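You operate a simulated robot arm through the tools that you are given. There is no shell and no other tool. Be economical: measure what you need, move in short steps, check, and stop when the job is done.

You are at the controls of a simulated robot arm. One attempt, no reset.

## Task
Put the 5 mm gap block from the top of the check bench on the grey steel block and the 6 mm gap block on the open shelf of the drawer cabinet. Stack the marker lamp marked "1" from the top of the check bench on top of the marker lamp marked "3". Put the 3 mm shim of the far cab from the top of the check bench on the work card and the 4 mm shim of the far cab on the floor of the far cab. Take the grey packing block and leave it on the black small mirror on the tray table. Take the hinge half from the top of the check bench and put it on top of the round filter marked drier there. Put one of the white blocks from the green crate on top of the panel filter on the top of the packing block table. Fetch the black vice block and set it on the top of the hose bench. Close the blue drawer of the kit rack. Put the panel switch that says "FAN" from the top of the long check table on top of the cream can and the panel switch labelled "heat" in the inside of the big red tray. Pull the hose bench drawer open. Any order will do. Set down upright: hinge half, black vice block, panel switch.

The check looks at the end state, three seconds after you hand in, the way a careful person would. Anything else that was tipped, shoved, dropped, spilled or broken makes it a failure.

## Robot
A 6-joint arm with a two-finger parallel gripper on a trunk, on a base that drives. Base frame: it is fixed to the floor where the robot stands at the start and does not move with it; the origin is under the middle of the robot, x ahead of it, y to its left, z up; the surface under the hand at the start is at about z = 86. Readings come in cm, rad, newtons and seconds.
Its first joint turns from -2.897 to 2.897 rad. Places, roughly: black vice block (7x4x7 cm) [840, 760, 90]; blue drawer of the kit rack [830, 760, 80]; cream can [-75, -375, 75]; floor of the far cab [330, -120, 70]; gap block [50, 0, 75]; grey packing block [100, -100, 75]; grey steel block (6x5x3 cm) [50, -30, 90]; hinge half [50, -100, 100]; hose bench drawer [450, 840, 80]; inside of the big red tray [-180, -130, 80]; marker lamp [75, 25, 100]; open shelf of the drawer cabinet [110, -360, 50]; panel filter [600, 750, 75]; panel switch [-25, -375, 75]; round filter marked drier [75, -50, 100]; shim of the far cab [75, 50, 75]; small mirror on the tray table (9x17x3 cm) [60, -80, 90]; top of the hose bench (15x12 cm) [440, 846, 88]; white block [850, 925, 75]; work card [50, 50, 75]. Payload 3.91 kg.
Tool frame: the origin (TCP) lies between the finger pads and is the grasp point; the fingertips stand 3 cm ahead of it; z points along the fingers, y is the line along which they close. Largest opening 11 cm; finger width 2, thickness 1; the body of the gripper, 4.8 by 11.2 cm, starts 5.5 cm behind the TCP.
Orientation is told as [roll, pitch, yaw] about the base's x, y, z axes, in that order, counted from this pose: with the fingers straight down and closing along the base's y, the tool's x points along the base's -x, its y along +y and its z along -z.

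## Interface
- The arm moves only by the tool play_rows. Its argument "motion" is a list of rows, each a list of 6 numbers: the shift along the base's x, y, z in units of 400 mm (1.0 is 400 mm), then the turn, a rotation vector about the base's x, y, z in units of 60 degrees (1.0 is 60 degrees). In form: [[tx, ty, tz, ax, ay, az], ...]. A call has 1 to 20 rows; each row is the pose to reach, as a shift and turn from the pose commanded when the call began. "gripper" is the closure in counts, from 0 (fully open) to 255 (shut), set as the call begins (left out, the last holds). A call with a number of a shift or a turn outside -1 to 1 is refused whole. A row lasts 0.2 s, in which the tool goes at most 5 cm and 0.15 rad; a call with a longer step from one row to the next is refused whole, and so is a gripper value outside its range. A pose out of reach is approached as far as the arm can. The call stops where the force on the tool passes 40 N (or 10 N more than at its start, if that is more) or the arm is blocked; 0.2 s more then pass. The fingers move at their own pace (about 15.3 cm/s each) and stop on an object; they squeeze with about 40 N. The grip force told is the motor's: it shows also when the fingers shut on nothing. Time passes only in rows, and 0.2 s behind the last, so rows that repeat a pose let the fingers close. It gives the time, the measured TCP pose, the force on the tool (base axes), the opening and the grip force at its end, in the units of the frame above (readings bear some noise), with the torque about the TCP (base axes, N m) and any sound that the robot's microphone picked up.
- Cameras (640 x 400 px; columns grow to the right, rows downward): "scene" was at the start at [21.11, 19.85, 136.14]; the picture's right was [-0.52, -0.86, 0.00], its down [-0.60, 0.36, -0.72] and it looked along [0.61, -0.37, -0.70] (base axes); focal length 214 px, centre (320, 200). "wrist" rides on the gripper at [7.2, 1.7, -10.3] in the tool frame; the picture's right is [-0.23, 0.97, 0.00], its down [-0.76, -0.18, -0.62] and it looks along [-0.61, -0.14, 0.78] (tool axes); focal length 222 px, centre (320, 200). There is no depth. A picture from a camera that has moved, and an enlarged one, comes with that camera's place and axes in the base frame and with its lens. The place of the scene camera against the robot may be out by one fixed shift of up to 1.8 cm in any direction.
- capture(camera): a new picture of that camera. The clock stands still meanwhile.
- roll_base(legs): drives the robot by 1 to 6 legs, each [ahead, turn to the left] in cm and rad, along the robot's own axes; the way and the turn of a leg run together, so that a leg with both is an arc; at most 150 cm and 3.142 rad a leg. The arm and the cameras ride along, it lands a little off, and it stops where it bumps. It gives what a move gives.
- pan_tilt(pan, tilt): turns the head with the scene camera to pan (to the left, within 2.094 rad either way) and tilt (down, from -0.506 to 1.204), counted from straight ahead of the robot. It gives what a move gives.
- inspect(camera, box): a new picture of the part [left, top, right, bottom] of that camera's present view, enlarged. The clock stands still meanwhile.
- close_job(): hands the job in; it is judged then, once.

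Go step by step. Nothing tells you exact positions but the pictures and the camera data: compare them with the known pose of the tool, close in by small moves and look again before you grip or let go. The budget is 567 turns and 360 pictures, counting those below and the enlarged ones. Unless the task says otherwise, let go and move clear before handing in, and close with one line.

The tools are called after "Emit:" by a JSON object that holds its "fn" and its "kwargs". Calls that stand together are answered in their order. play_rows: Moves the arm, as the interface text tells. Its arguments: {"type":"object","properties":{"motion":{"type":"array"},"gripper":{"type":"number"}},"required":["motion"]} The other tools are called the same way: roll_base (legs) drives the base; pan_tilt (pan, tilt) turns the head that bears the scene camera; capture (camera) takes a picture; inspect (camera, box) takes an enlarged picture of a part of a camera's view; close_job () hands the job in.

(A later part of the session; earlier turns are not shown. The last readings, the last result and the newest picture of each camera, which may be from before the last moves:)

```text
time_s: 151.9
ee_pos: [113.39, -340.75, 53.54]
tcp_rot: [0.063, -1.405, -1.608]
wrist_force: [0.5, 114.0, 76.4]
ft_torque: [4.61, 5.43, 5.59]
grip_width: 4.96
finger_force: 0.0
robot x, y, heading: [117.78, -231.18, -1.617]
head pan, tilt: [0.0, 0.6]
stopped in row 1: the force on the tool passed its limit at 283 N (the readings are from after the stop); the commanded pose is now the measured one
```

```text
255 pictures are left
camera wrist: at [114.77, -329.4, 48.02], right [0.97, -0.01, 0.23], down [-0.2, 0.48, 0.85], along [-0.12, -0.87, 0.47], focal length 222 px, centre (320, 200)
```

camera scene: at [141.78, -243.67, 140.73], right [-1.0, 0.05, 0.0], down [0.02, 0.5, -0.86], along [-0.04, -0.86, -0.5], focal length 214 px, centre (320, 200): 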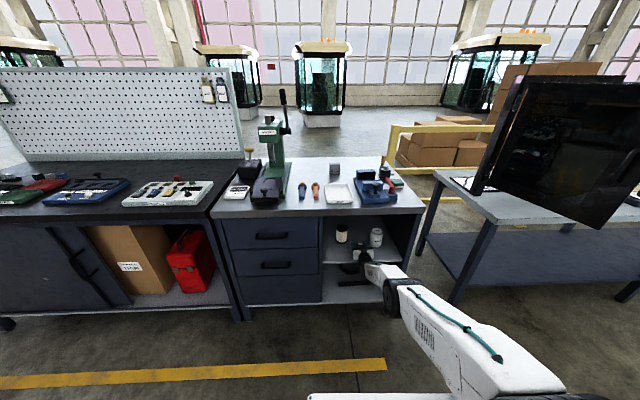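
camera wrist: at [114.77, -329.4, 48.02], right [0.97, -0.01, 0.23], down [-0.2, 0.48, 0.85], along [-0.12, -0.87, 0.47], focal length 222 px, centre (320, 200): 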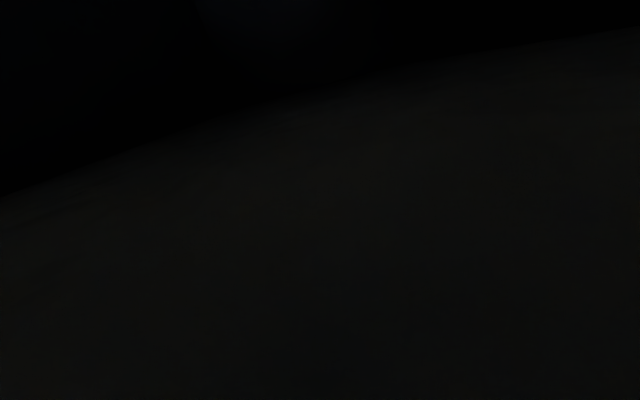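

The camera arm may have hooked under the shelf edge, so lifting is blocked. I pull straight back first, without lifting.

Emit:
{"fn": "play_rows", "kwargs": {"motion": [[0, 0.03, 0, 0, 0, 0], [0, 0.08, 0, 0, 0, 0], [0, 0.14, 0, 0, 0, 0], [0, 0.2, 0, 0, 0, 0]], "gripper": 140}}

Emit:
{"fn": "capture", "kwargs": {"camera": "scene"}}

```text
time_s: 152.1
ee_pos: [113.44, -340.9, 53.55]
tcp_rot: [0.016, -1.361, -1.556]
wrist_force: [4.1, 404.6, -4.7]
ft_torque: [-47.2, 9.62, 2.51]
grip_width: 5.01
finger_force: 0.6
robot x, y, heading: [117.84, -231.23, -1.623]
head pan, tilt: [0.0, 0.6]
stopped in row 1: the force on the tool passed its limit at 224 N (the readings are from after the stop); the commanded pose is now the measured one
```

```text
254 pictures are left
camera scene: at [141.64, -245.13, 140.17], right [-1.0, 0.05, 0.0], down [0.03, 0.51, -0.86], along [-0.04, -0.86, -0.52], focal length 214 px, centre (320, 200)
```

scene: 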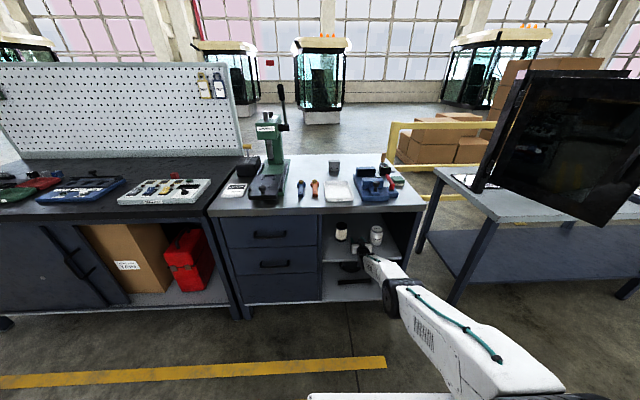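

Emit:
{"fn": "roll_base", "kwargs": {"legs": [[-10, 0]]}}

Emit:
{"fn": "play_rows", "kwargs": {"motion": [[0, 0.04, 0, 0, 0, 0], [0, 0.1, 0, 0, 0, 0], [0, 0.16, 0, 0, 0, 0], [0, 0.22, 0, 0, 0, 0]], "gripper": 140}}

Emit:
{"fn": "capture", "kwargs": {"camera": "scene"}}

```text
time_s: 152.9
ee_pos: [113.36, -340.92, 53.52]
tcp_rot: [0.004, -1.36, -1.54]
wrist_force: [20.8, 425.7, -12.5]
ft_torque: [-48.52, 5.82, -17.29]
grip_width: 5.04
finger_force: 0.5
robot x, y, heading: [118.34, -228.71, -1.633]
head pan, tilt: [0.0, 0.6]
stopped in leg 1: the robot was blocked; the commanded pose is now the measured one
```

```text
time_s: 153.2
ee_pos: [113.4, -340.88, 53.6]
tcp_rot: [0.004, -1.361, -1.54]
wrist_force: [4.5, 285.6, 59.9]
ft_torque: [-21.2, 3.59, -8.87]
grip_width: 5.0
finger_force: 0.4
out of reach, approached as far as the arm can: row 1
robot x, y, heading: [117.67, -228.73, -1.634]
head pan, tilt: [0.0, 0.6]
stopped in row 1: the force on the tool passed its limit at 440 N (the readings are from after the stop); the commanded pose is now the measured one
```

```text
253 pictures are left
camera scene: at [141.44, -245.6, 139.37], right [-1.0, 0.06, 0.0], down [0.03, 0.53, -0.85], along [-0.05, -0.85, -0.53], focal length 214 px, centre (320, 200)
```

scene: 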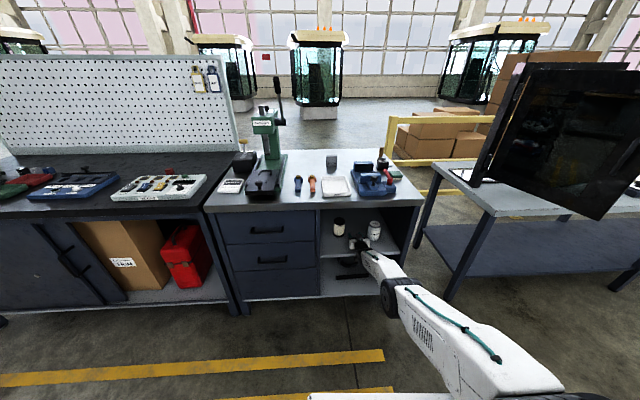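

The robot is settling back down. I continue backing off.

Emit:
{"fn": "roll_base", "kwargs": {"legs": [[-12, 0]]}}

Emit:
{"fn": "roll_base", "kwargs": {"legs": [[-12, 0]]}}

Emit:
{"fn": "capture", "kwargs": {"camera": "scene"}}

```text
time_s: 154.5
ee_pos: [114.37, -333.17, 53.45]
tcp_rot: [0.013, -1.409, -1.544]
wrist_force: [-1.1, -73.4, 126.2]
ft_torque: [-4.61, 0.61, -0.15]
grip_width: 5.15
finger_force: 1.9
robot x, y, heading: [118.7, -216.83, -1.631]
head pan, tilt: [0.0, 0.6]
```

```text
time_s: 155.7
ee_pos: [115.16, -321.24, 52.86]
tcp_rot: [0.015, -1.403, -1.547]
wrist_force: [0.2, 0.9, 0.0]
ft_torque: [-0.01, 0.0, -0.03]
grip_width: 4.98
finger_force: 0.0
robot x, y, heading: [119.48, -204.66, -1.631]
head pan, tilt: [0.0, 0.6]
```

```text
252 pictures are left
camera scene: at [142.68, -226.96, 137.61], right [-1.0, 0.06, 0.0], down [0.03, 0.56, -0.82], along [-0.05, -0.82, -0.57], focal length 214 px, centre (320, 200)
```

scene: 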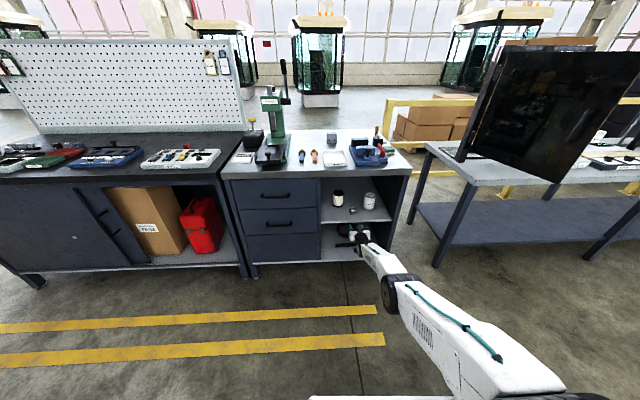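

Free and level again. I inspect the shelf for the block and the neighbours.

Emit:
{"fn": "inspect", "kwargs": {"camera": "scene", "box": [300, 165, 420, 265]}}

Emit:
{"fn": "capture", "kwargs": {"camera": "wrist"}}

```text
4.00 times, centred on (360, 215) of scene
camera zoom: at [142.68, -226.96, 137.61], right [-1.0, 0.06, 0.0], down [0.03, 0.56, -0.82], along [-0.05, -0.82, -0.57], focal length 858 px, centre (160, 140)
```

zoom: 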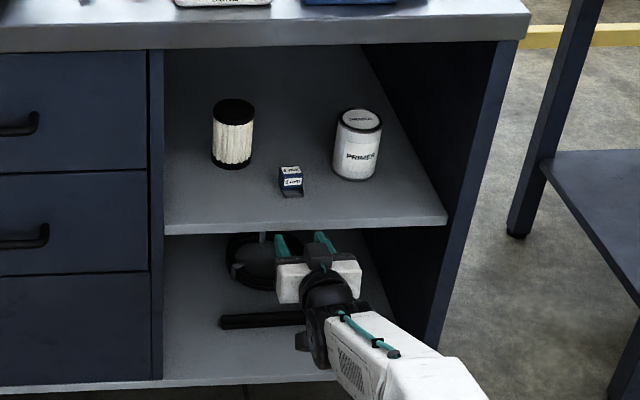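

```text
250 pictures are left
camera wrist: at [116.37, -309.87, 47.38], right [0.97, 0.0, 0.23], down [-0.2, 0.48, 0.85], along [-0.11, -0.88, 0.47], focal length 222 px, centre (320, 200)
```

wrist: 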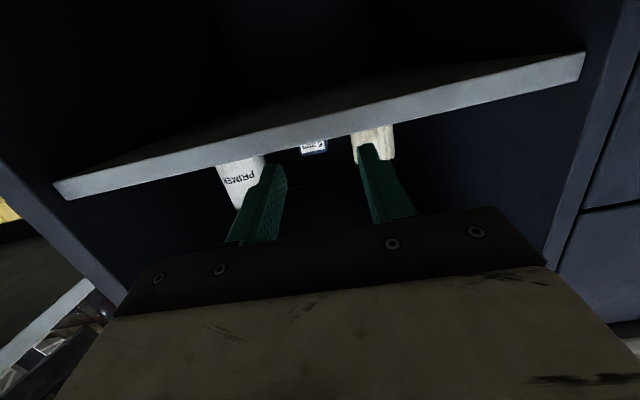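

The 6 mm block stands upright on the shelf between roll and primer can; nothing else moved. I fold the arm back: first back, then up, untilting.

Emit:
{"fn": "play_rows", "kwargs": {"motion": [[0, 0.1, 0.0, 0.1, 0, 0], [0, 0.2, 0.02, 0.2, 0, 0], [0, 0.3, 0.05, 0.3, 0, 0], [0, 0.4, 0.1, 0.42, 0.01, 0], [0, 0.48, 0.18, 0.54, 0.01, 0], [0, 0.56, 0.26, 0.66, 0.01, 0], [0, 0.64, 0.34, 0.78, 0.02, 0], [0, 0.72, 0.42, 0.9, 0.02, 0]], "gripper": 0}}

Emit:
{"fn": "capture", "kwargs": {"camera": "scene"}}

```text
time_s: 157.5
ee_pos: [115.13, -292.45, 69.7]
tcp_rot: [0.017, -0.461, -1.548]
wrist_force: [-0.2, 0.0, -0.3]
ft_torque: [0.03, 0.0, -0.04]
grip_width: 11.0
finger_force: 0.0
robot x, y, heading: [119.36, -204.85, -1.631]
head pan, tilt: [0.0, 0.6]
```

```text
249 pictures are left
camera scene: at [142.67, -227.0, 137.6], right [-1.0, 0.06, 0.0], down [0.03, 0.56, -0.82], along [-0.05, -0.82, -0.57], focal length 214 px, centre (320, 200)
```

scene: 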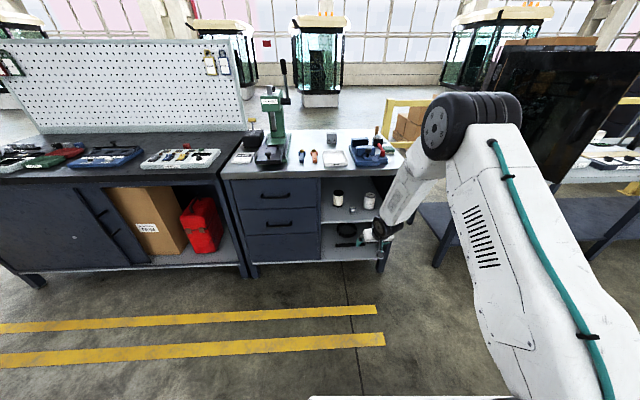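

Emit:
{"fn": "play_rows", "kwargs": {"motion": [[0, 0.04, 0.1, 0.11, 0, 0], [0, 0.08, 0.2, 0.22, 0, 0], [0, 0.12, 0.31, 0.33, 0, 0], [0, 0.16, 0.42, 0.44, 0.01, 0], [0, 0.2, 0.53, 0.44, 0.01, 0], [0, 0.24, 0.64, 0.44, 0.01, 0], [0, 0.28, 0.75, 0.44, 0.01, 0], [0, 0.32, 0.86, 0.44, 0.01, 0], [0, 0.36, 0.97, 0.44, 0.01, 0]]}}

Emit:
{"fn": "pan_tilt", "kwargs": {"pan": -0.7, "tilt": 0.4}}

Emit:
{"fn": "capture", "kwargs": {"camera": "scene"}}

```text
time_s: 159.5
ee_pos: [120.19, -277.77, 106.38]
tcp_rot: [0.241, -0.033, -1.584]
wrist_force: [-0.4, 0.1, -1.4]
ft_torque: [0.02, -0.04, 0.01]
grip_width: 10.99
finger_force: 0.1
out of reach, approached as far as the arm can: row 1, 2, 3, 4, 5, 6, 7, 8, 9
robot x, y, heading: [119.08, -204.27, -1.635]
head pan, tilt: [0.0, 0.6]
```

```text
time_s: 160.6
ee_pos: [120.08, -277.83, 106.21]
tcp_rot: [0.24, -0.032, -1.582]
wrist_force: [0.5, 0.5, 0.2]
ft_torque: [0.01, 0.03, -0.02]
grip_width: 10.99
finger_force: 0.1
robot x, y, heading: [119.61, -204.57, -1.632]
head pan, tilt: [-0.7, 0.4]
```

```text
248 pictures are left
camera scene: at [136.83, -224.86, 139.43], right [-0.73, 0.69, 0.0], down [0.27, 0.28, -0.92], along [-0.63, -0.67, -0.39], focal length 214 px, centre (320, 200)
```

scene: 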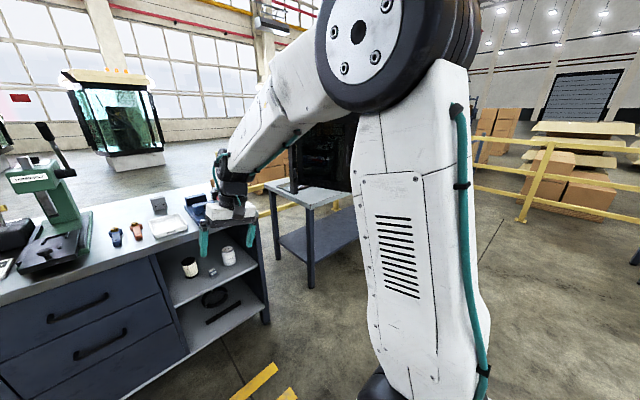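

Emit:
{"fn": "play_rows", "kwargs": {"motion": [[0, 0, 0.06, 0, 0, 0], [0, 0.0, 0.12, 0, 0, -0.04], [0, 0.0, 0.2, 0, 0, -0.08], [0.02, 0, 0.25, 0, 0, -0.08], [0.02, 0, 0.25, 0, 0, -0.08]]}}

Emit:
{"fn": "capture", "kwargs": {"camera": "wrist"}}

```text
time_s: 161.8
ee_pos: [115.45, -277.18, 114.52]
tcp_rot: [0.26, -0.041, -1.641]
wrist_force: [-0.4, -0.4, 0.1]
ft_torque: [-0.03, 0.02, 0.02]
grip_width: 11.03
finger_force: 0.0
out of reach, approached as far as the arm can: row 2, 3, 4, 5
robot x, y, heading: [119.23, -204.58, -1.632]
head pan, tilt: [-0.7, 0.4]
```

```text
247 pictures are left
camera wrist: at [114.96, -269.52, 124.6], right [0.92, -0.28, 0.26], down [-0.38, -0.71, 0.59], along [0.02, -0.64, -0.77], focal length 222 px, centre (320, 200)
```

wrist: 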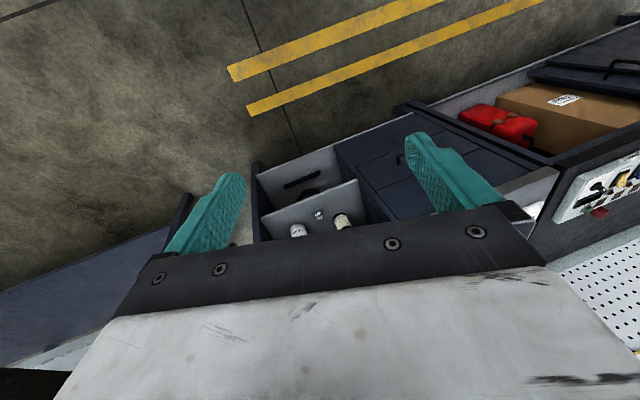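

The hand keeps a sideways tilt the arm cannot undo here. I move it to the pose used for driving before, to see if the wrist comes right.

Emit:
{"fn": "play_rows", "kwargs": {"motion": [[0.08, 0.05, 0.02, 0, 0, 0], [0.17, 0.1, 0.05, 0, 0, 0], [0.25, 0.16, 0.08, 0, 0, 0], [0.32, 0.22, 0.1, 0, 0, 0], [0.32, 0.22, 0.1, 0, 0, 0]]}}

Emit:
{"fn": "capture", "kwargs": {"camera": "scene"}}

```text
time_s: 163.0
ee_pos: [116.17, -268.05, 116.03]
tcp_rot: [0.266, -0.04, -1.641]
wrist_force: [-0.6, -0.4, 0.0]
ft_torque: [0.0, 0.0, -0.02]
grip_width: 10.97
finger_force: 0.1
out of reach, approached as far as the arm can: row 1, 2, 3, 4, 5
robot x, y, heading: [119.31, -204.74, -1.633]
head pan, tilt: [-0.7, 0.4]
```

```text
246 pictures are left
camera scene: at [136.82, -224.85, 139.43], right [-0.73, 0.69, 0.0], down [0.27, 0.28, -0.92], along [-0.63, -0.67, -0.39], focal length 214 px, centre (320, 200)
```

scene: 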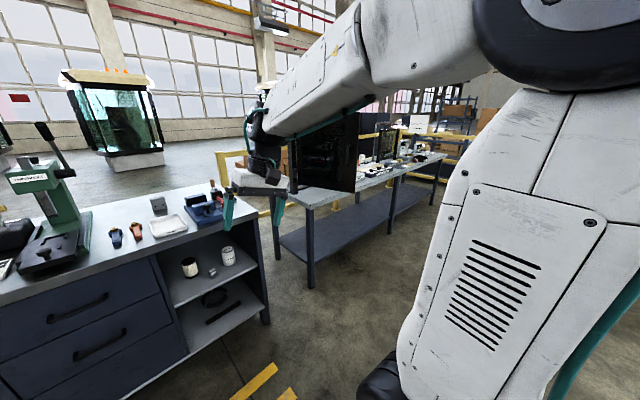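

The residual tilt (0.25 rad) fits a flipped wrist with joint 4 at its limit. I unwind it by rolling the tool about the forearm axis, to the robot's left and up, in stages.

Emit:
{"fn": "play_rows", "kwargs": {"motion": [[0.0586, -0.008, 0.0037, -0.014, -0.119, -0.036], [0.116, -0.018, 0.0148, -0.0275, -0.2375, -0.0725], [0.171, -0.03, 0.033, -0.041, -0.356, -0.109], [0.223, -0.0437, 0.0583, -0.055, -0.475, -0.145], [0.271, -0.0588, 0.0899, -0.069, -0.594, -0.181], [0.314, -0.0752, 0.127, -0.0825, -0.7125, -0.2175], [0.351, -0.0925, 0.17, -0.096, -0.831, -0.254], [0.382, -0.1105, 0.2175, -0.11, -0.95, -0.29], [0.382, -0.1105, 0.2175, -0.11, -0.95, -0.29]]}}

Emit:
{"fn": "capture", "kwargs": {"camera": "scene"}}

```text
time_s: 165.0
ee_pos: [131.31, -272.88, 124.34]
tcp_rot: [1.231, 0.106, -1.961]
wrist_force: [0.0, -0.2, -0.2]
ft_torque: [0.01, -0.03, -0.03]
grip_width: 11.02
finger_force: 0.0
out of reach, approached as far as the arm can: row 1, 2
robot x, y, heading: [119.28, -204.8, -1.628]
head pan, tilt: [-0.7, 0.4]
```

```text
245 pictures are left
camera scene: at [136.82, -224.85, 139.43], right [-0.73, 0.69, 0.0], down [0.27, 0.28, -0.92], along [-0.63, -0.67, -0.39], focal length 214 px, centre (320, 200)
```

scene: 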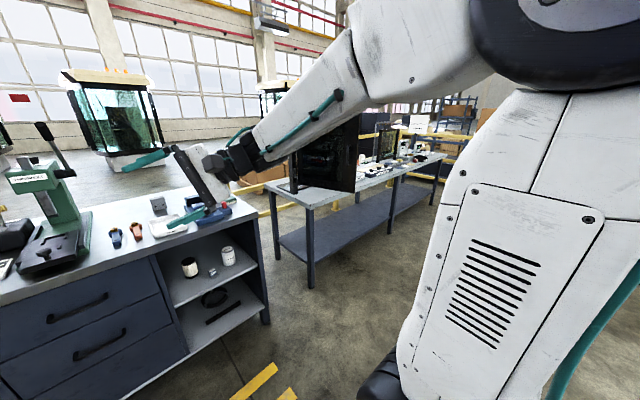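

The forearm is unwinding as hoped. I continue the roll another 60°.

Emit:
{"fn": "play_rows", "kwargs": {"motion": [[0.0243, -0.0183, 0.051, -0.014, -0.119, -0.036], [0.0413, -0.0366, 0.105, -0.0275, -0.2375, -0.0725], [0.0509, -0.0546, 0.1607, -0.041, -0.356, -0.109], [0.0528, -0.072, 0.2175, -0.055, -0.475, -0.145], [0.047, -0.0886, 0.2743, -0.069, -0.594, -0.181], [0.0336, -0.104, 0.33, -0.0825, -0.7125, -0.2175], [0.0128, -0.118, 0.384, -0.096, -0.831, -0.254], [-0.015, -0.13, 0.435, -0.11, -0.95, -0.29]]}}

Emit:
{"fn": "play_rows", "kwargs": {"motion": [[-0.04, -0.01, 0.045, -0.014, -0.119, -0.036], [-0.083, -0.018, 0.087, -0.0275, -0.2375, -0.0725], [-0.127, -0.023, 0.122, -0.041, -0.356, -0.109], [-0.171, -0.025, 0.155, -0.055, -0.475, -0.145], [-0.22, -0.025, 0.18, -0.069, -0.594, -0.181], [-0.27, -0.022, 0.2, -0.0825, -0.7125, -0.2175], [-0.33, -0.017, 0.212, -0.096, -0.831, -0.254], [-0.39, -0.012, 0.2175, -0.11, -0.95, -0.29]]}}

Emit:
{"fn": "capture", "kwargs": {"camera": "scene"}}

```text
time_s: 166.8
ee_pos: [130.66, -278.24, 141.92]
tcp_rot: [2.219, 0.428, -2.008]
wrist_force: [0.2, 0.8, -0.4]
ft_torque: [0.04, 0.02, 0.01]
grip_width: 10.98
finger_force: 0.1
robot x, y, heading: [119.49, -204.16, -1.632]
head pan, tilt: [-0.7, 0.4]
```

```text
time_s: 168.6
ee_pos: [115.18, -278.57, 150.26]
tcp_rot: [-2.913, 0.622, -1.71]
wrist_force: [-0.1, 0.0, -0.2]
ft_torque: [-0.02, 0.04, 0.01]
grip_width: 11.01
finger_force: 0.1
robot x, y, heading: [119.58, -204.33, -1.631]
head pan, tilt: [-0.7, 0.4]
```

```text
244 pictures are left
camera scene: at [136.83, -224.85, 139.43], right [-0.73, 0.69, 0.0], down [0.27, 0.28, -0.92], along [-0.63, -0.67, -0.39], focal length 214 px, centre (320, 200)
```

scene: 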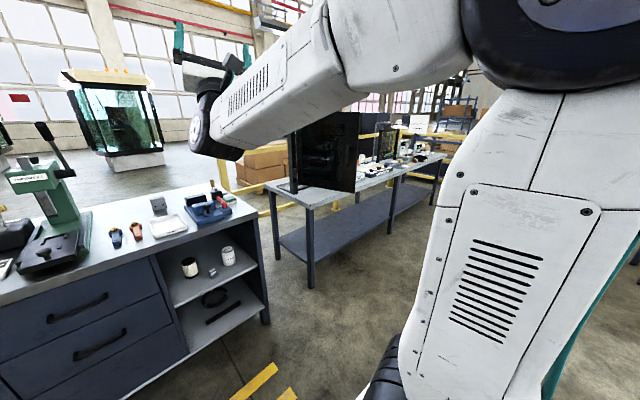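

The wrist is nearly unwound; the tool points up. I take out the remaining 14° overshoot.

Emit:
{"fn": "play_rows", "kwargs": {"motion": [[0.05, 0, 0.005, 0.013, 0.111, 0.034], [0.1, 0, 0.0, 0.026, 0.222, 0.068], [0.1, 0, 0.0, 0.026, 0.222, 0.068]]}}

```text
time_s: 169.4
ee_pos: [119.15, -278.49, 150.41]
tcp_rot: [3.08, 0.604, -1.802]
wrist_force: [0.5, 0.0, 0.4]
ft_torque: [-0.01, -0.02, 0.04]
grip_width: 11.0
finger_force: 0.1
robot x, y, heading: [119.54, -204.52, -1.634]
head pan, tilt: [-0.7, 0.4]
```

Emit:
{"fn": "play_rows", "kwargs": {"motion": [[0.038, 0, 0.0, 0, 0, 0.133], [0.038, 0, 0.0, 0, 0, 0.133]]}}

```text
time_s: 170.0
ee_pos: [120.67, -278.52, 150.32]
tcp_rot: [3.083, 0.605, -1.665]
wrist_force: [-0.9, 0.1, 0.0]
ft_torque: [-0.01, -0.02, -0.02]
grip_width: 10.98
finger_force: 0.2
robot x, y, heading: [119.69, -204.64, -1.633]
head pan, tilt: [-0.7, 0.4]
```

Now I tilt the tool down in the arm's plane, pivoting at the wrist.

Emit:
{"fn": "play_rows", "kwargs": {"motion": [[0, -0.0515, -0.0414, 0.1333, 0, 0], [0, -0.097, -0.0898, 0.2667, 0, 0], [0, -0.135, -0.144, 0.4, 0, 0], [0, -0.165, -0.203, 0.5333, 0, 0], [0, -0.187, -0.2655, 0.6667, 0, 0], [0, -0.2, -0.3306, 0.8, 0, 0], [0, -0.204, -0.3966, 0.9333, 0, 0]]}}

Emit:
{"fn": "capture", "kwargs": {"camera": "scene"}}

```text
time_s: 171.6
ee_pos: [120.61, -286.89, 134.56]
tcp_rot: [1.372, 1.492, 2.949]
wrist_force: [0.1, 0.6, -0.2]
ft_torque: [-0.01, 0.02, -0.01]
grip_width: 11.01
finger_force: 0.1
robot x, y, heading: [119.49, -204.61, -1.63]
head pan, tilt: [-0.7, 0.4]
```

```text
243 pictures are left
camera scene: at [136.82, -224.85, 139.43], right [-0.73, 0.69, 0.0], down [0.27, 0.28, -0.92], along [-0.63, -0.67, -0.39], focal length 214 px, centre (320, 200)
```

scene: 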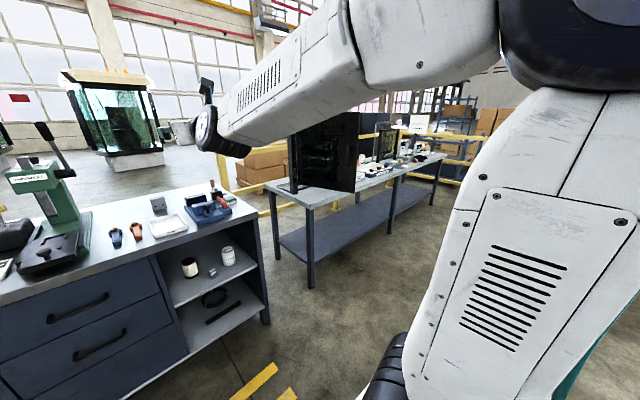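

Emit:
{"fn": "play_rows", "kwargs": {"motion": [[0, 0.0057, -0.066, 0.1333, 0, 0], [0, 0.0204, -0.1306, 0.2667, 0, 0], [0, 0.0437, -0.192, 0.4, 0, 0], [0, 0.0755, -0.251, 0.5333, 0, 0], [0, 0.1154, -0.3035, 0.6667, 0, 0], [0, 0.162, -0.3506, 0.8, 0, 0], [0, 0.2147, -0.391, 0.9333, 0, 0]]}}

Emit:
{"fn": "capture", "kwargs": {"camera": "scene"}}

```text
time_s: 173.2
ee_pos: [123.56, -277.77, 117.88]
tcp_rot: [0.092, 0.593, 1.663]
wrist_force: [-1.1, -0.5, 0.0]
ft_torque: [0.0, 0.0, -0.02]
grip_width: 11.01
finger_force: 0.2
out of reach, approached as far as the arm can: row 6, 7
robot x, y, heading: [119.17, -204.6, -1.63]
head pan, tilt: [-0.7, 0.4]
```

```text
242 pictures are left
camera scene: at [136.82, -224.85, 139.43], right [-0.73, 0.69, 0.0], down [0.27, 0.28, -0.92], along [-0.63, -0.67, -0.39], focal length 214 px, centre (320, 200)
```

scene: 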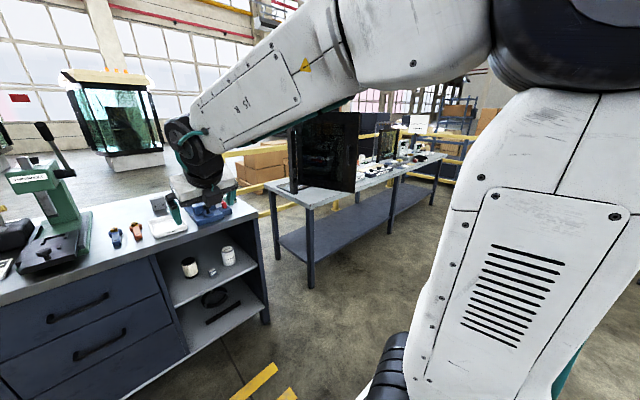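

The wrist flipped again near the straight position, because I had turned off the arm's plane. I run that tilt backwards and then correct the azimuth.

Emit:
{"fn": "play_rows", "kwargs": {"motion": [[-0.02, -0.0527, 0.0404, -0.1333, 0, 0], [-0.04, -0.0993, 0.0875, -0.2667, 0, 0], [-0.06, -0.1392, 0.14, -0.4, 0, 0], [-0.07, -0.171, 0.199, -0.5333, 0, 0], [-0.07, -0.1943, 0.2604, -0.6667, 0, 0], [-0.07, -0.209, 0.325, -0.8, 0, 0], [-0.07, -0.2147, 0.391, -0.9333, 0, 0]]}}

Emit:
{"fn": "capture", "kwargs": {"camera": "scene"}}

```text
time_s: 174.8
ee_pos: [120.8, -286.38, 133.31]
tcp_rot: [1.674, 1.496, -3.076]
wrist_force: [-0.1, 0.0, 0.3]
ft_torque: [0.02, -0.03, 0.01]
grip_width: 11.01
finger_force: 0.1
robot x, y, heading: [119.58, -204.44, -1.627]
head pan, tilt: [-0.7, 0.4]
```

```text
241 pictures are left
camera scene: at [136.82, -224.85, 139.43], right [-0.73, 0.69, 0.0], down [0.27, 0.28, -0.92], along [-0.63, -0.67, -0.39], focal length 214 px, centre (320, 200)
```

scene: 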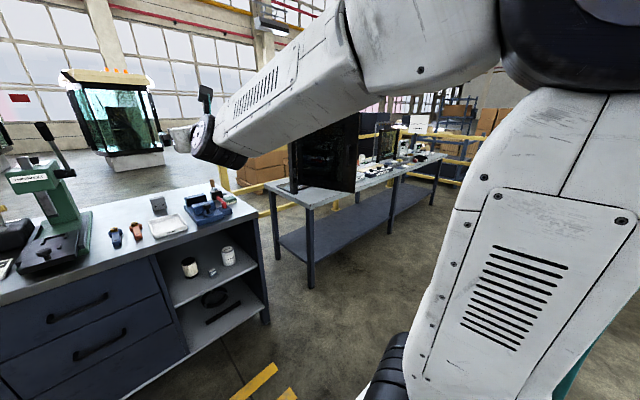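

The wrist is unwound again with the tool level. From the image and the flip direction I estimate the arm plane at azimuth about -1.53; I turn the tool to it and dip again.

Emit:
{"fn": "play_rows", "kwargs": {"motion": [[0.037, 0, 0, 0, 0, 0.0745], [0.037, 0, 0, 0, 0, 0.0745]]}}

Emit:
{"fn": "play_rows", "kwargs": {"motion": [[0, 0.005, -0.066, 0.1333, 0.0054, 0], [0, 0.0195, -0.1306, 0.2667, 0.0109, 0], [0, 0.0425, -0.192, 0.4, 0.0163, 0], [0, 0.074, -0.251, 0.5333, 0.0218, 0]]}}

Emit:
{"fn": "capture", "kwargs": {"camera": "scene"}}

```text
time_s: 175.4
ee_pos: [122.26, -286.35, 133.47]
tcp_rot: [1.666, 1.494, -3.009]
wrist_force: [-1.1, -0.1, 0.3]
ft_torque: [-0.01, -0.02, -0.01]
grip_width: 11.03
finger_force: 0.1
robot x, y, heading: [119.38, -204.58, -1.628]
head pan, tilt: [-0.7, 0.4]
```

```text
time_s: 176.4
ee_pos: [121.67, -283.44, 123.63]
tcp_rot: [0.315, 1.005, 1.95]
wrist_force: [1.1, 0.3, -1.6]
ft_torque: [-0.12, -0.07, -0.17]
grip_width: 11.01
finger_force: 0.0
robot x, y, heading: [119.35, -204.64, -1.63]
head pan, tilt: [-0.7, 0.4]
```

```text
240 pictures are left
camera scene: at [136.83, -224.85, 139.43], right [-0.73, 0.69, 0.0], down [0.27, 0.28, -0.92], along [-0.63, -0.67, -0.39], focal length 214 px, centre (320, 200)
```

scene: 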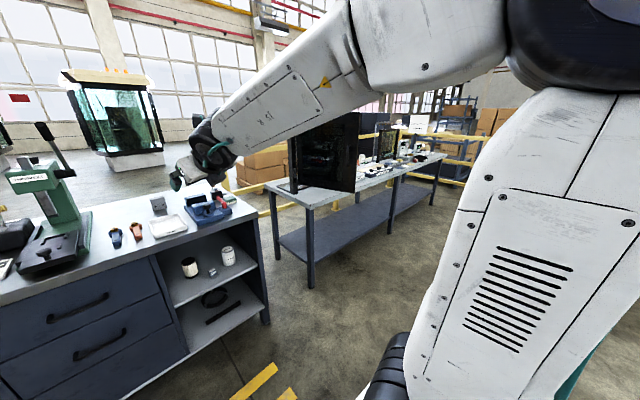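

It flipped once more. I dip further to learn to which side the limit now shows.

Emit:
{"fn": "play_rows", "kwargs": {"motion": [[0, 0.04, -0.052, 0.1333, 0, 0], [0, 0.087, -0.099, 0.2667, 0, 0], [0, 0.14, -0.139, 0.4, 0, 0], [0, 0.14, -0.139, 0.4, 0, 0]]}}

```text
time_s: 177.4
ee_pos: [124.72, -277.19, 116.56]
tcp_rot: [0.08, 0.614, 1.692]
wrist_force: [1.0, 0.8, -0.1]
ft_torque: [-0.04, -0.04, 0.02]
grip_width: 10.98
finger_force: 0.1
out of reach, approached as far as the arm can: row 2, 3, 4
robot x, y, heading: [119.41, -204.35, -1.633]
head pan, tilt: [-0.7, 0.4]
```

It leans right again, which puts the arm plane farther left, at about -1.41. I reverse once more and re-aim.

Emit:
{"fn": "play_rows", "kwargs": {"motion": [[-0.009, -0.055, 0.0475, -0.1333, 0, 0], [-0.0175, -0.105, 0.1, -0.2667, 0, 0], [-0.026, -0.1475, 0.16, -0.4, 0, 0], [-0.035, -0.18, 0.225, -0.5333, 0, 0], [-0.044, -0.206, 0.29, -0.6667, 0, 0], [-0.0525, -0.2225, 0.3575, -0.8, 0, 0], [-0.06, -0.23, 0.4275, -0.9333, 0, 0], [-0.06, -0.23, 0.4275, -0.9333, 0, 0]]}}

Emit:
{"fn": "capture", "kwargs": {"camera": "scene"}}

```text
time_s: 179.2
ee_pos: [122.27, -286.38, 133.92]
tcp_rot: [1.644, 1.47, -3.038]
wrist_force: [0.2, 0.6, -0.1]
ft_torque: [-0.01, -0.01, -0.01]
grip_width: 10.99
finger_force: 0.0
robot x, y, heading: [119.41, -204.42, -1.634]
head pan, tilt: [-0.7, 0.4]
```

```text
239 pictures are left
camera scene: at [136.82, -224.85, 139.43], right [-0.73, 0.69, 0.0], down [0.27, 0.28, -0.92], along [-0.63, -0.67, -0.39], focal length 214 px, centre (320, 200)
```

scene: 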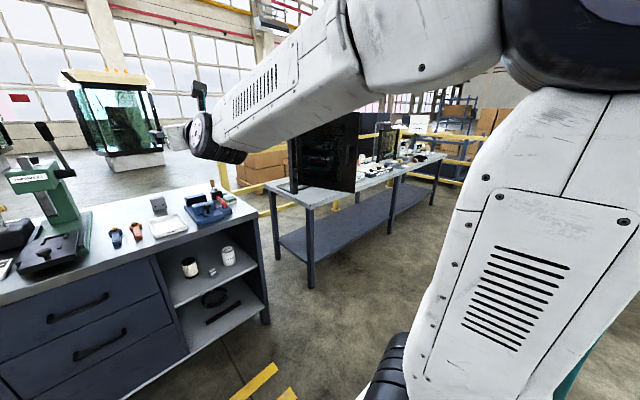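

Emit:
{"fn": "play_rows", "kwargs": {"motion": [[0.031, 0, 0, 0, 0, 0.062], [0.062, 0.003, 0, 0, 0, 0.124], [0.062, 0.003, 0, 0, 0, 0.124]]}}

Emit:
{"fn": "inspect", "kwargs": {"camera": "scene", "box": [140, 0, 460, 200]}}

```text
time_s: 180.0
ee_pos: [124.81, -286.22, 133.91]
tcp_rot: [1.631, 1.471, -2.924]
wrist_force: [0.3, -0.3, -0.4]
ft_torque: [-0.02, 0.01, 0.02]
grip_width: 11.0
finger_force: 0.0
robot x, y, heading: [119.26, -204.51, -1.625]
head pan, tilt: [-0.7, 0.4]
```

```text
2.00 times, centred on (300, 100) of scene
camera zoom: at [136.82, -224.85, 139.43], right [-0.73, 0.69, 0.0], down [0.27, 0.28, -0.92], along [-0.63, -0.67, -0.39], focal length 429 px, centre (360, 400)
```

zoom: 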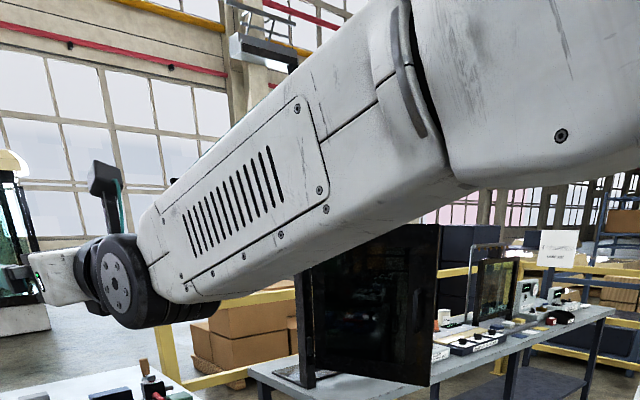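

Emit:
{"fn": "play_rows", "kwargs": {"motion": [[-0.0007, 0.0042, -0.066, 0.1316, 0.0213, 0], [-0.003, 0.0173, -0.131, 0.2632, 0.0426, 0], [-0.006, 0.0394, -0.193, 0.3948, 0.0639, 0], [-0.011, 0.07, -0.252, 0.5264, 0.0852, 0]]}}

Emit:
{"fn": "inspect", "kwargs": {"camera": "scene", "box": [140, 0, 460, 200]}}

```text
time_s: 181.0
ee_pos: [124.26, -283.5, 123.65]
tcp_rot: [0.153, 1.01, 1.918]
wrist_force: [1.2, 0.8, 0.0]
ft_torque: [0.01, 0.01, 0.01]
grip_width: 11.01
finger_force: 0.1
robot x, y, heading: [119.46, -204.56, -1.632]
head pan, tilt: [-0.7, 0.4]
```

```text
2.00 times, centred on (300, 100) of scene
camera zoom: at [136.82, -224.85, 139.43], right [-0.73, 0.69, 0.0], down [0.27, 0.28, -0.92], along [-0.63, -0.67, -0.39], focal length 429 px, centre (360, 400)
```

zoom: 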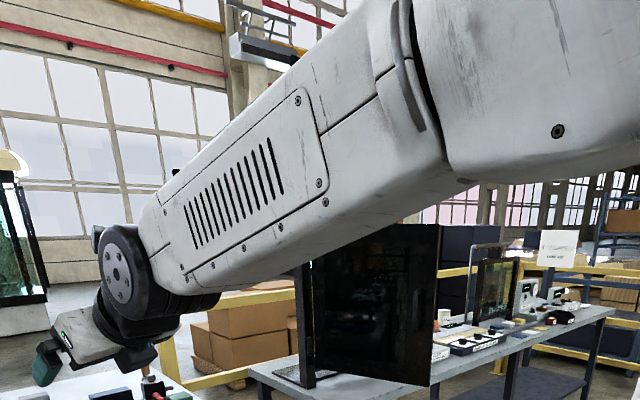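

It crossed without flipping; the wrist is in its normal posture again. I continue down to vertical.

Emit:
{"fn": "play_rows", "kwargs": {"motion": [[-0.0055, 0.0343, -0.0504, 0.121, 0.0196, 0], [-0.012, 0.075, -0.096, 0.2425, 0.039, 0], [-0.0196, 0.121, -0.136, 0.364, 0.059, 0], [-0.0278, 0.1715, -0.169, 0.485, 0.0785, 0], [-0.0366, 0.226, -0.196, 0.606, 0.098, 0], [-0.046, 0.284, -0.215, 0.7275, 0.118, 0], [-0.0556, 0.343, -0.2266, 0.849, 0.137, 0], [-0.065, 0.402, -0.23, 0.97, 0.157, 0], [-0.065, 0.402, -0.23, 0.97, 0.157, 0]]}}

```text
time_s: 183.0
ee_pos: [120.54, -267.59, 114.59]
tcp_rot: [-0.007, -0.012, 1.835]
wrist_force: [0.0, -0.7, -0.5]
ft_torque: [-0.02, -0.05, 0.03]
grip_width: 10.99
finger_force: 0.1
out of reach, approached as far as the arm can: row 2, 3, 4, 5, 6, 7, 8, 9
robot x, y, heading: [119.57, -204.49, -1.633]
head pan, tilt: [-0.7, 0.4]
```

Tool vertical again, but spun half a turn. I spin it about the vertical back to normal.

Emit:
{"fn": "play_rows", "kwargs": {"motion": [[0, 0, 0, 0, 0, 0.13], [0, 0, 0, 0, 0, 0.26], [0, 0, 0, 0, 0, 0.39], [0, 0, 0, 0, 0, 0.52], [0, 0, 0, 0, 0, 0.65], [0, 0, 0, 0, 0, 0.78], [0, 0, 0, 0, 0, 0.91]]}}

Emit:
{"fn": "play_rows", "kwargs": {"motion": [[0, 0, 0, 0, 0, 0.13], [0, 0, 0, 0, 0, 0.26], [0, 0, 0, 0, 0, 0.39], [0, 0, 0, 0, 0, 0.52], [0, 0, 0, 0, 0, 0.65], [0, 0, 0, 0, 0, 0.78], [0, 0, 0, 0, 0, 0.91]]}}

Emit:
{"fn": "play_rows", "kwargs": {"motion": [[0, 0, 0, 0, 0, 0.13], [0, 0, 0, 0, 0, 0.26], [0, 0, 0, 0, 0, 0.39], [0, 0, 0, 0, 0, 0.52], [0, 0, 0, 0, 0, 0.65], [0, 0, 0, 0, 0, 0.78], [0, 0, 0, 0, 0, 0.89]]}}

Emit:
{"fn": "capture", "kwargs": {"camera": "scene"}}

```text
time_s: 184.6
ee_pos: [120.5, -267.66, 114.56]
tcp_rot: [-0.003, -0.01, 2.782]
wrist_force: [0.7, -0.3, -0.3]
ft_torque: [0.0, 0.04, -0.03]
grip_width: 11.02
finger_force: 0.0
robot x, y, heading: [119.21, -204.59, -1.632]
head pan, tilt: [-0.7, 0.4]
```

```text
time_s: 186.2
ee_pos: [120.52, -267.42, 114.47]
tcp_rot: [-0.003, -0.011, -2.545]
wrist_force: [-0.4, 0.6, 0.3]
ft_torque: [0.01, -0.02, 0.01]
grip_width: 10.99
finger_force: 0.1
robot x, y, heading: [119.7, -204.66, -1.632]
head pan, tilt: [-0.7, 0.4]
```

```text
time_s: 187.8
ee_pos: [120.68, -267.44, 114.5]
tcp_rot: [0.0, -0.012, -1.615]
wrist_force: [0.0, -0.3, 0.3]
ft_torque: [-0.01, 0.0, -0.02]
grip_width: 11.0
finger_force: 0.1
robot x, y, heading: [119.49, -204.6, -1.633]
head pan, tilt: [-0.7, 0.4]
```

```text
236 pictures are left
camera scene: at [136.82, -224.85, 139.43], right [-0.73, 0.69, 0.0], down [0.27, 0.28, -0.92], along [-0.63, -0.67, -0.39], focal length 214 px, centre (320, 200)
```

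scene: 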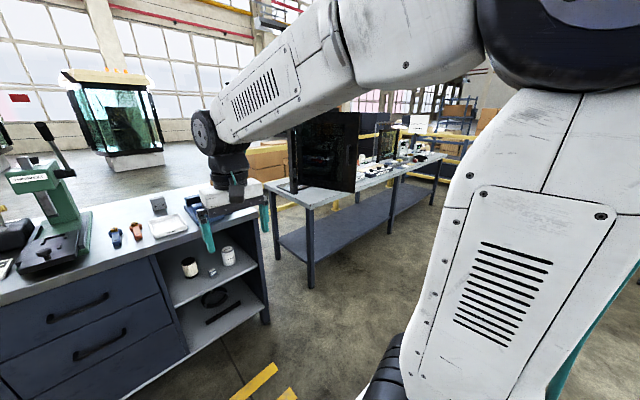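

The arm is back to normal. Now I drive to the long check table with the panel switches.

Emit:
{"fn": "roll_base", "kwargs": {"legs": [[28, 0], [0, -1.51], [150, 0], [10, 0], [0, 1.571]]}}

Emit:
{"fn": "pan_tilt", "kwargs": {"pan": 0.0, "tilt": 0.5}}

Emit:
{"fn": "capture", "kwargs": {"camera": "scene"}}

```text
time_s: 204.9
ee_pos: [-35.03, -297.15, 114.41]
tcp_rot: [-0.002, -0.01, -1.547]
wrist_force: [0.4, -0.3, -1.3]
ft_torque: [0.02, 0.0, -0.03]
grip_width: 11.01
finger_force: 0.0
robot x, y, heading: [-40.59, -234.65, -1.563]
head pan, tilt: [-0.7, 0.4]
```

```text
time_s: 206.0
ee_pos: [-34.99, -296.88, 114.44]
tcp_rot: [-0.002, -0.011, -1.547]
wrist_force: [-0.2, -0.4, 0.4]
ft_torque: [0.02, 0.0, -0.02]
grip_width: 11.03
finger_force: 0.0
robot x, y, heading: [-40.39, -234.14, -1.563]
head pan, tilt: [0.0, 0.499]
```

```text
235 pictures are left
camera scene: at [-15.66, -255.34, 138.52], right [-1.0, -0.01, 0.0], down [0.0, 0.48, -0.88], along [0.01, -0.88, -0.48], focal length 214 px, centre (320, 200)
```

scene: 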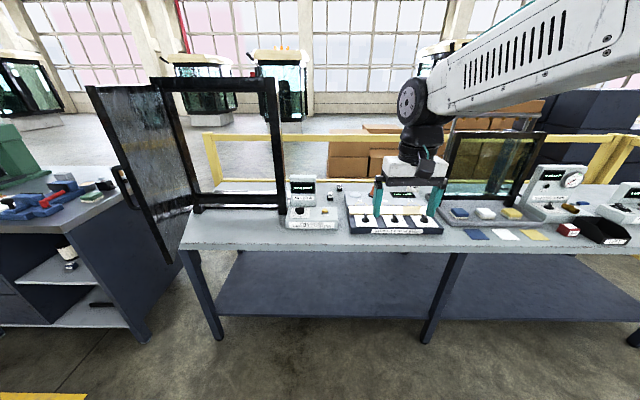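

Emit:
{"fn": "inspect", "kwargs": {"camera": "scene", "box": [270, 160, 460, 250]}}

Emit:
{"fn": "inspect", "kwargs": {"camera": "scene", "box": [430, 150, 640, 260]}}

```text
3.37 times, centred on (365, 205) of scene
camera zoom: at [-15.66, -255.34, 138.52], right [-1.0, -0.01, 0.0], down [0.0, 0.48, -0.88], along [0.01, -0.88, -0.48], focal length 722 px, centre (168, 183)
```

zoom: 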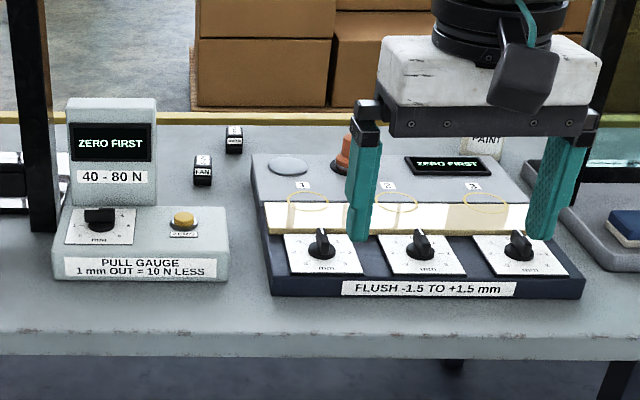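

```text
3.05 times, centred on (535, 205) of scene
camera zoom: at [-15.66, -255.34, 138.52], right [-1.0, -0.01, 0.0], down [0.0, 0.48, -0.88], along [0.01, -0.88, -0.48], focal length 654 px, centre (-335, 185)
```

zoom: 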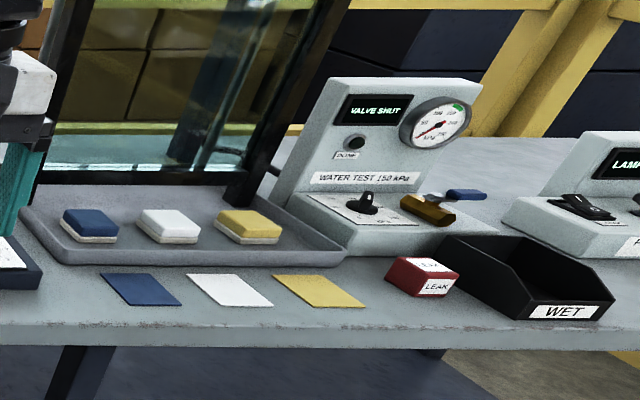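

The FAN switch is near (-21, -373), a second switch near (-27, -388), and the PAINT can near (-74, -378). I raise the hand a bit and drive up to the table.

Emit:
{"fn": "play_rows", "kwargs": {"motion": [[0, 0.05, 0.1, 0, 0.01, 0], [0, 0.08, 0.2, 0, 0.01, 0]]}}

Emit:
{"fn": "roll_base", "kwargs": {"legs": [[55, 0]]}}

Emit:
{"fn": "capture", "kwargs": {"camera": "wrist"}}

Emit:
{"fn": "pan_tilt", "kwargs": {"pan": 0.0, "tilt": 0.75}}

Emit:
{"fn": "capture", "kwargs": {"camera": "scene"}}

```text
time_s: 206.6
ee_pos: [-34.85, -293.84, 122.51]
tcp_rot: [-0.012, -0.009, -1.547]
wrist_force: [-0.9, 0.2, -1.4]
ft_torque: [0.03, 0.0, -0.03]
grip_width: 11.0
finger_force: 0.0
robot x, y, heading: [-40.54, -234.42, -1.565]
head pan, tilt: [0.0, 0.499]
```

```text
time_s: 209.8
ee_pos: [-33.48, -348.54, 122.44]
tcp_rot: [-0.011, -0.01, -1.538]
wrist_force: [0.6, 0.2, 0.6]
ft_torque: [-0.01, -0.04, 0.01]
grip_width: 11.0
finger_force: 0.1
robot x, y, heading: [-39.35, -289.38, -1.552]
head pan, tilt: [0.0, 0.499]
```

```text
232 pictures are left
camera wrist: at [-31.97, -341.31, 132.71], right [0.98, -0.2, -0.01], down [-0.15, -0.76, 0.63], along [-0.13, -0.62, -0.77], focal length 222 px, centre (320, 200)
```

wrist: 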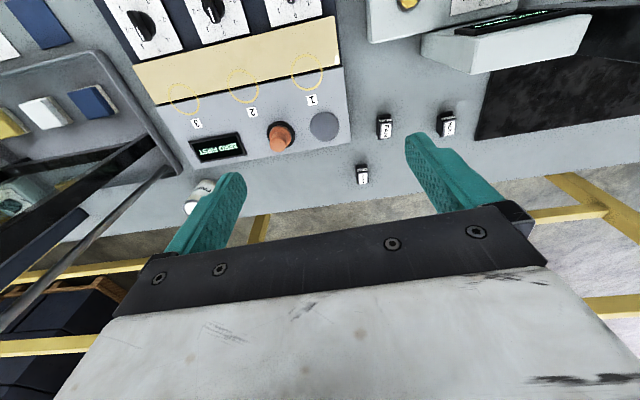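

```text
time_s: 210.6
ee_pos: [-33.4, -348.58, 122.49]
tcp_rot: [-0.011, -0.011, -1.537]
wrist_force: [-0.4, -0.3, -0.5]
ft_torque: [0.02, -0.01, 0.02]
grip_width: 11.0
finger_force: 0.1
robot x, y, heading: [-39.76, -288.76, -1.552]
head pan, tilt: [0.0, 0.75]
```

```text
231 pictures are left
camera scene: at [-14.68, -309.16, 136.33], right [-1.0, -0.02, 0.0], down [-0.01, 0.68, -0.73], along [0.01, -0.73, -0.68], focal length 214 px, centre (320, 200)
```

scene: 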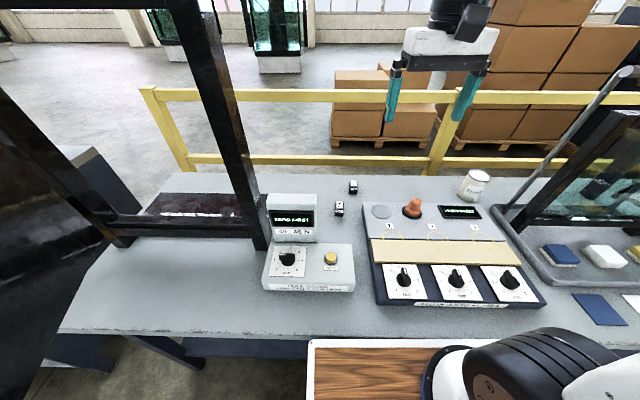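

Emit:
{"fn": "inspect", "kwargs": {"camera": "wrist", "box": [330, 100, 490, 200]}}

Emit:
{"fn": "inspect", "kwargs": {"camera": "scene", "box": [310, 160, 510, 285]}}

```text
4.00 times, centred on (410, 150) of wrist
camera zoom: at [-31.97, -341.3, 132.71], right [0.98, -0.2, -0.01], down [-0.15, -0.76, 0.63], along [-0.13, -0.62, -0.77], focal length 888 px, centre (-40, 400)
```

zoom: 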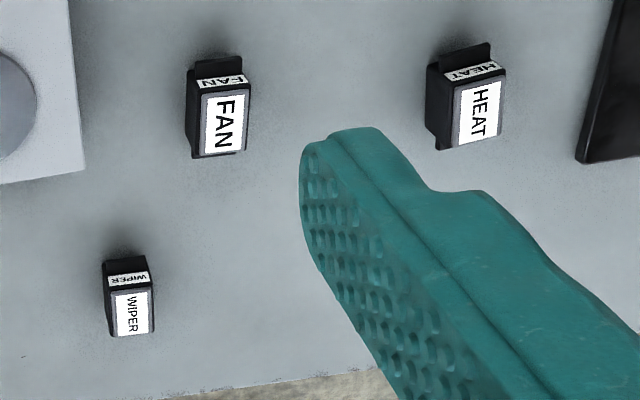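

```text
3.20 times, centred on (410, 222) of scene
camera zoom: at [-14.68, -309.16, 136.33], right [-1.0, -0.02, 0.0], down [-0.01, 0.68, -0.73], along [0.01, -0.73, -0.68], focal length 686 px, centre (32, 128)
```

zoom: 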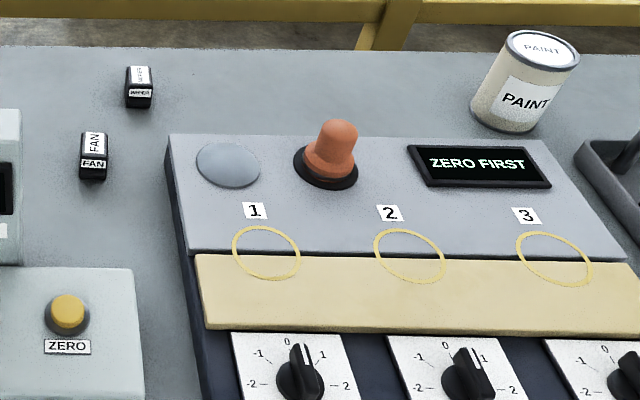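

FAN is near (-21.3, -364), top about z 83; HEAT near (-7, -366); WIPER stays. I move over FAN for a closer second view.

Emit:
{"fn": "play_rows", "kwargs": {"motion": [[0.08, -0.05, -0.05, 0, 0, 0], [0.15, -0.12, -0.1, 0, 0, 0], [0.22, -0.2, -0.15, 0, 0, 0], [0.28, -0.29, -0.2, 0, 0, 0], [0.3, -0.37, -0.27, 0, 0, 0], [0.3025, -0.385, -0.37, 0, 0, 0], [0.3025, -0.385, -0.45, 0, 0, 0], [0.3025, -0.385, -0.45, 0, 0, 0]], "gripper": 90}}

Emit:
{"fn": "capture", "kwargs": {"camera": "wrist"}}

Emit:
{"fn": "capture", "kwargs": {"camera": "scene"}}

```text
time_s: 212.3
ee_pos: [-21.3, -363.99, 104.52]
tcp_rot: [-0.012, -0.011, -1.538]
wrist_force: [-0.4, 1.2, -0.4]
ft_torque: [0.03, -0.01, -0.01]
grip_width: 7.1
finger_force: 0.0
robot x, y, heading: [-39.65, -288.73, -1.549]
head pan, tilt: [0.0, 0.75]
```

```text
228 pictures are left
camera wrist: at [-19.78, -356.62, 114.73], right [0.98, -0.2, -0.01], down [-0.15, -0.76, 0.63], along [-0.13, -0.62, -0.77], focal length 222 px, centre (320, 200)
```

wrist: 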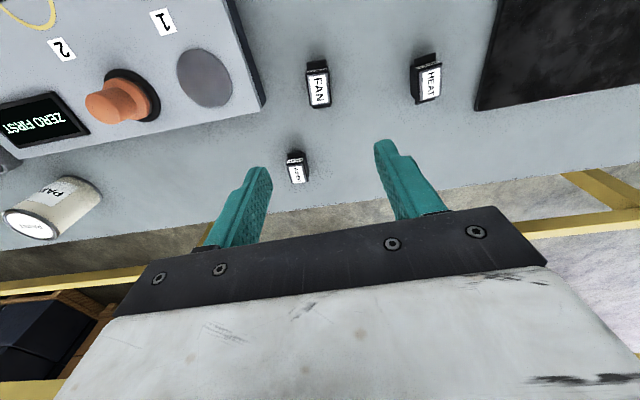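

```text
227 pictures are left
camera scene: at [-14.68, -309.16, 136.32], right [-1.0, -0.02, 0.0], down [-0.01, 0.68, -0.73], along [0.01, -0.73, -0.68], focal length 214 px, centre (320, 200)
```

scene: 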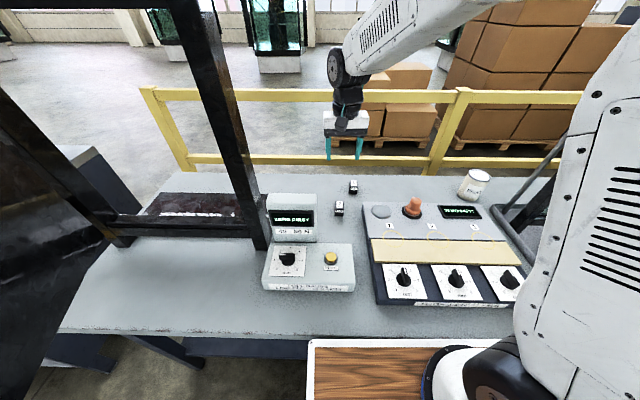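

Emit:
{"fn": "inspect", "kwargs": {"camera": "wrist", "box": [280, 50, 360, 120]}}

Emit:
{"fn": "inspect", "kwargs": {"camera": "wrist", "box": [390, 40, 470, 110]}}

```text
5.71 times, centred on (320, 85) of wrist
camera zoom: at [-19.78, -356.62, 114.73], right [0.98, -0.2, -0.01], down [-0.15, -0.76, 0.63], along [-0.13, -0.62, -0.77], focal length 1269 px, centre (320, 857)
```

zoom: 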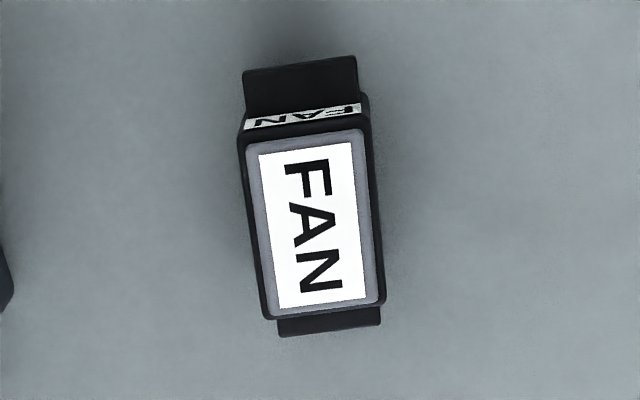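

```text
5.71 times, centred on (430, 75) of wrist
camera zoom: at [-19.78, -356.62, 114.73], right [0.98, -0.2, -0.01], down [-0.15, -0.76, 0.63], along [-0.13, -0.62, -0.77], focal length 1269 px, centre (-309, 914)
```

zoom: 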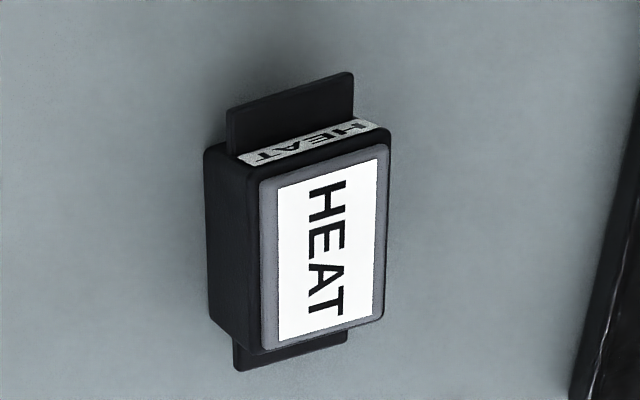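

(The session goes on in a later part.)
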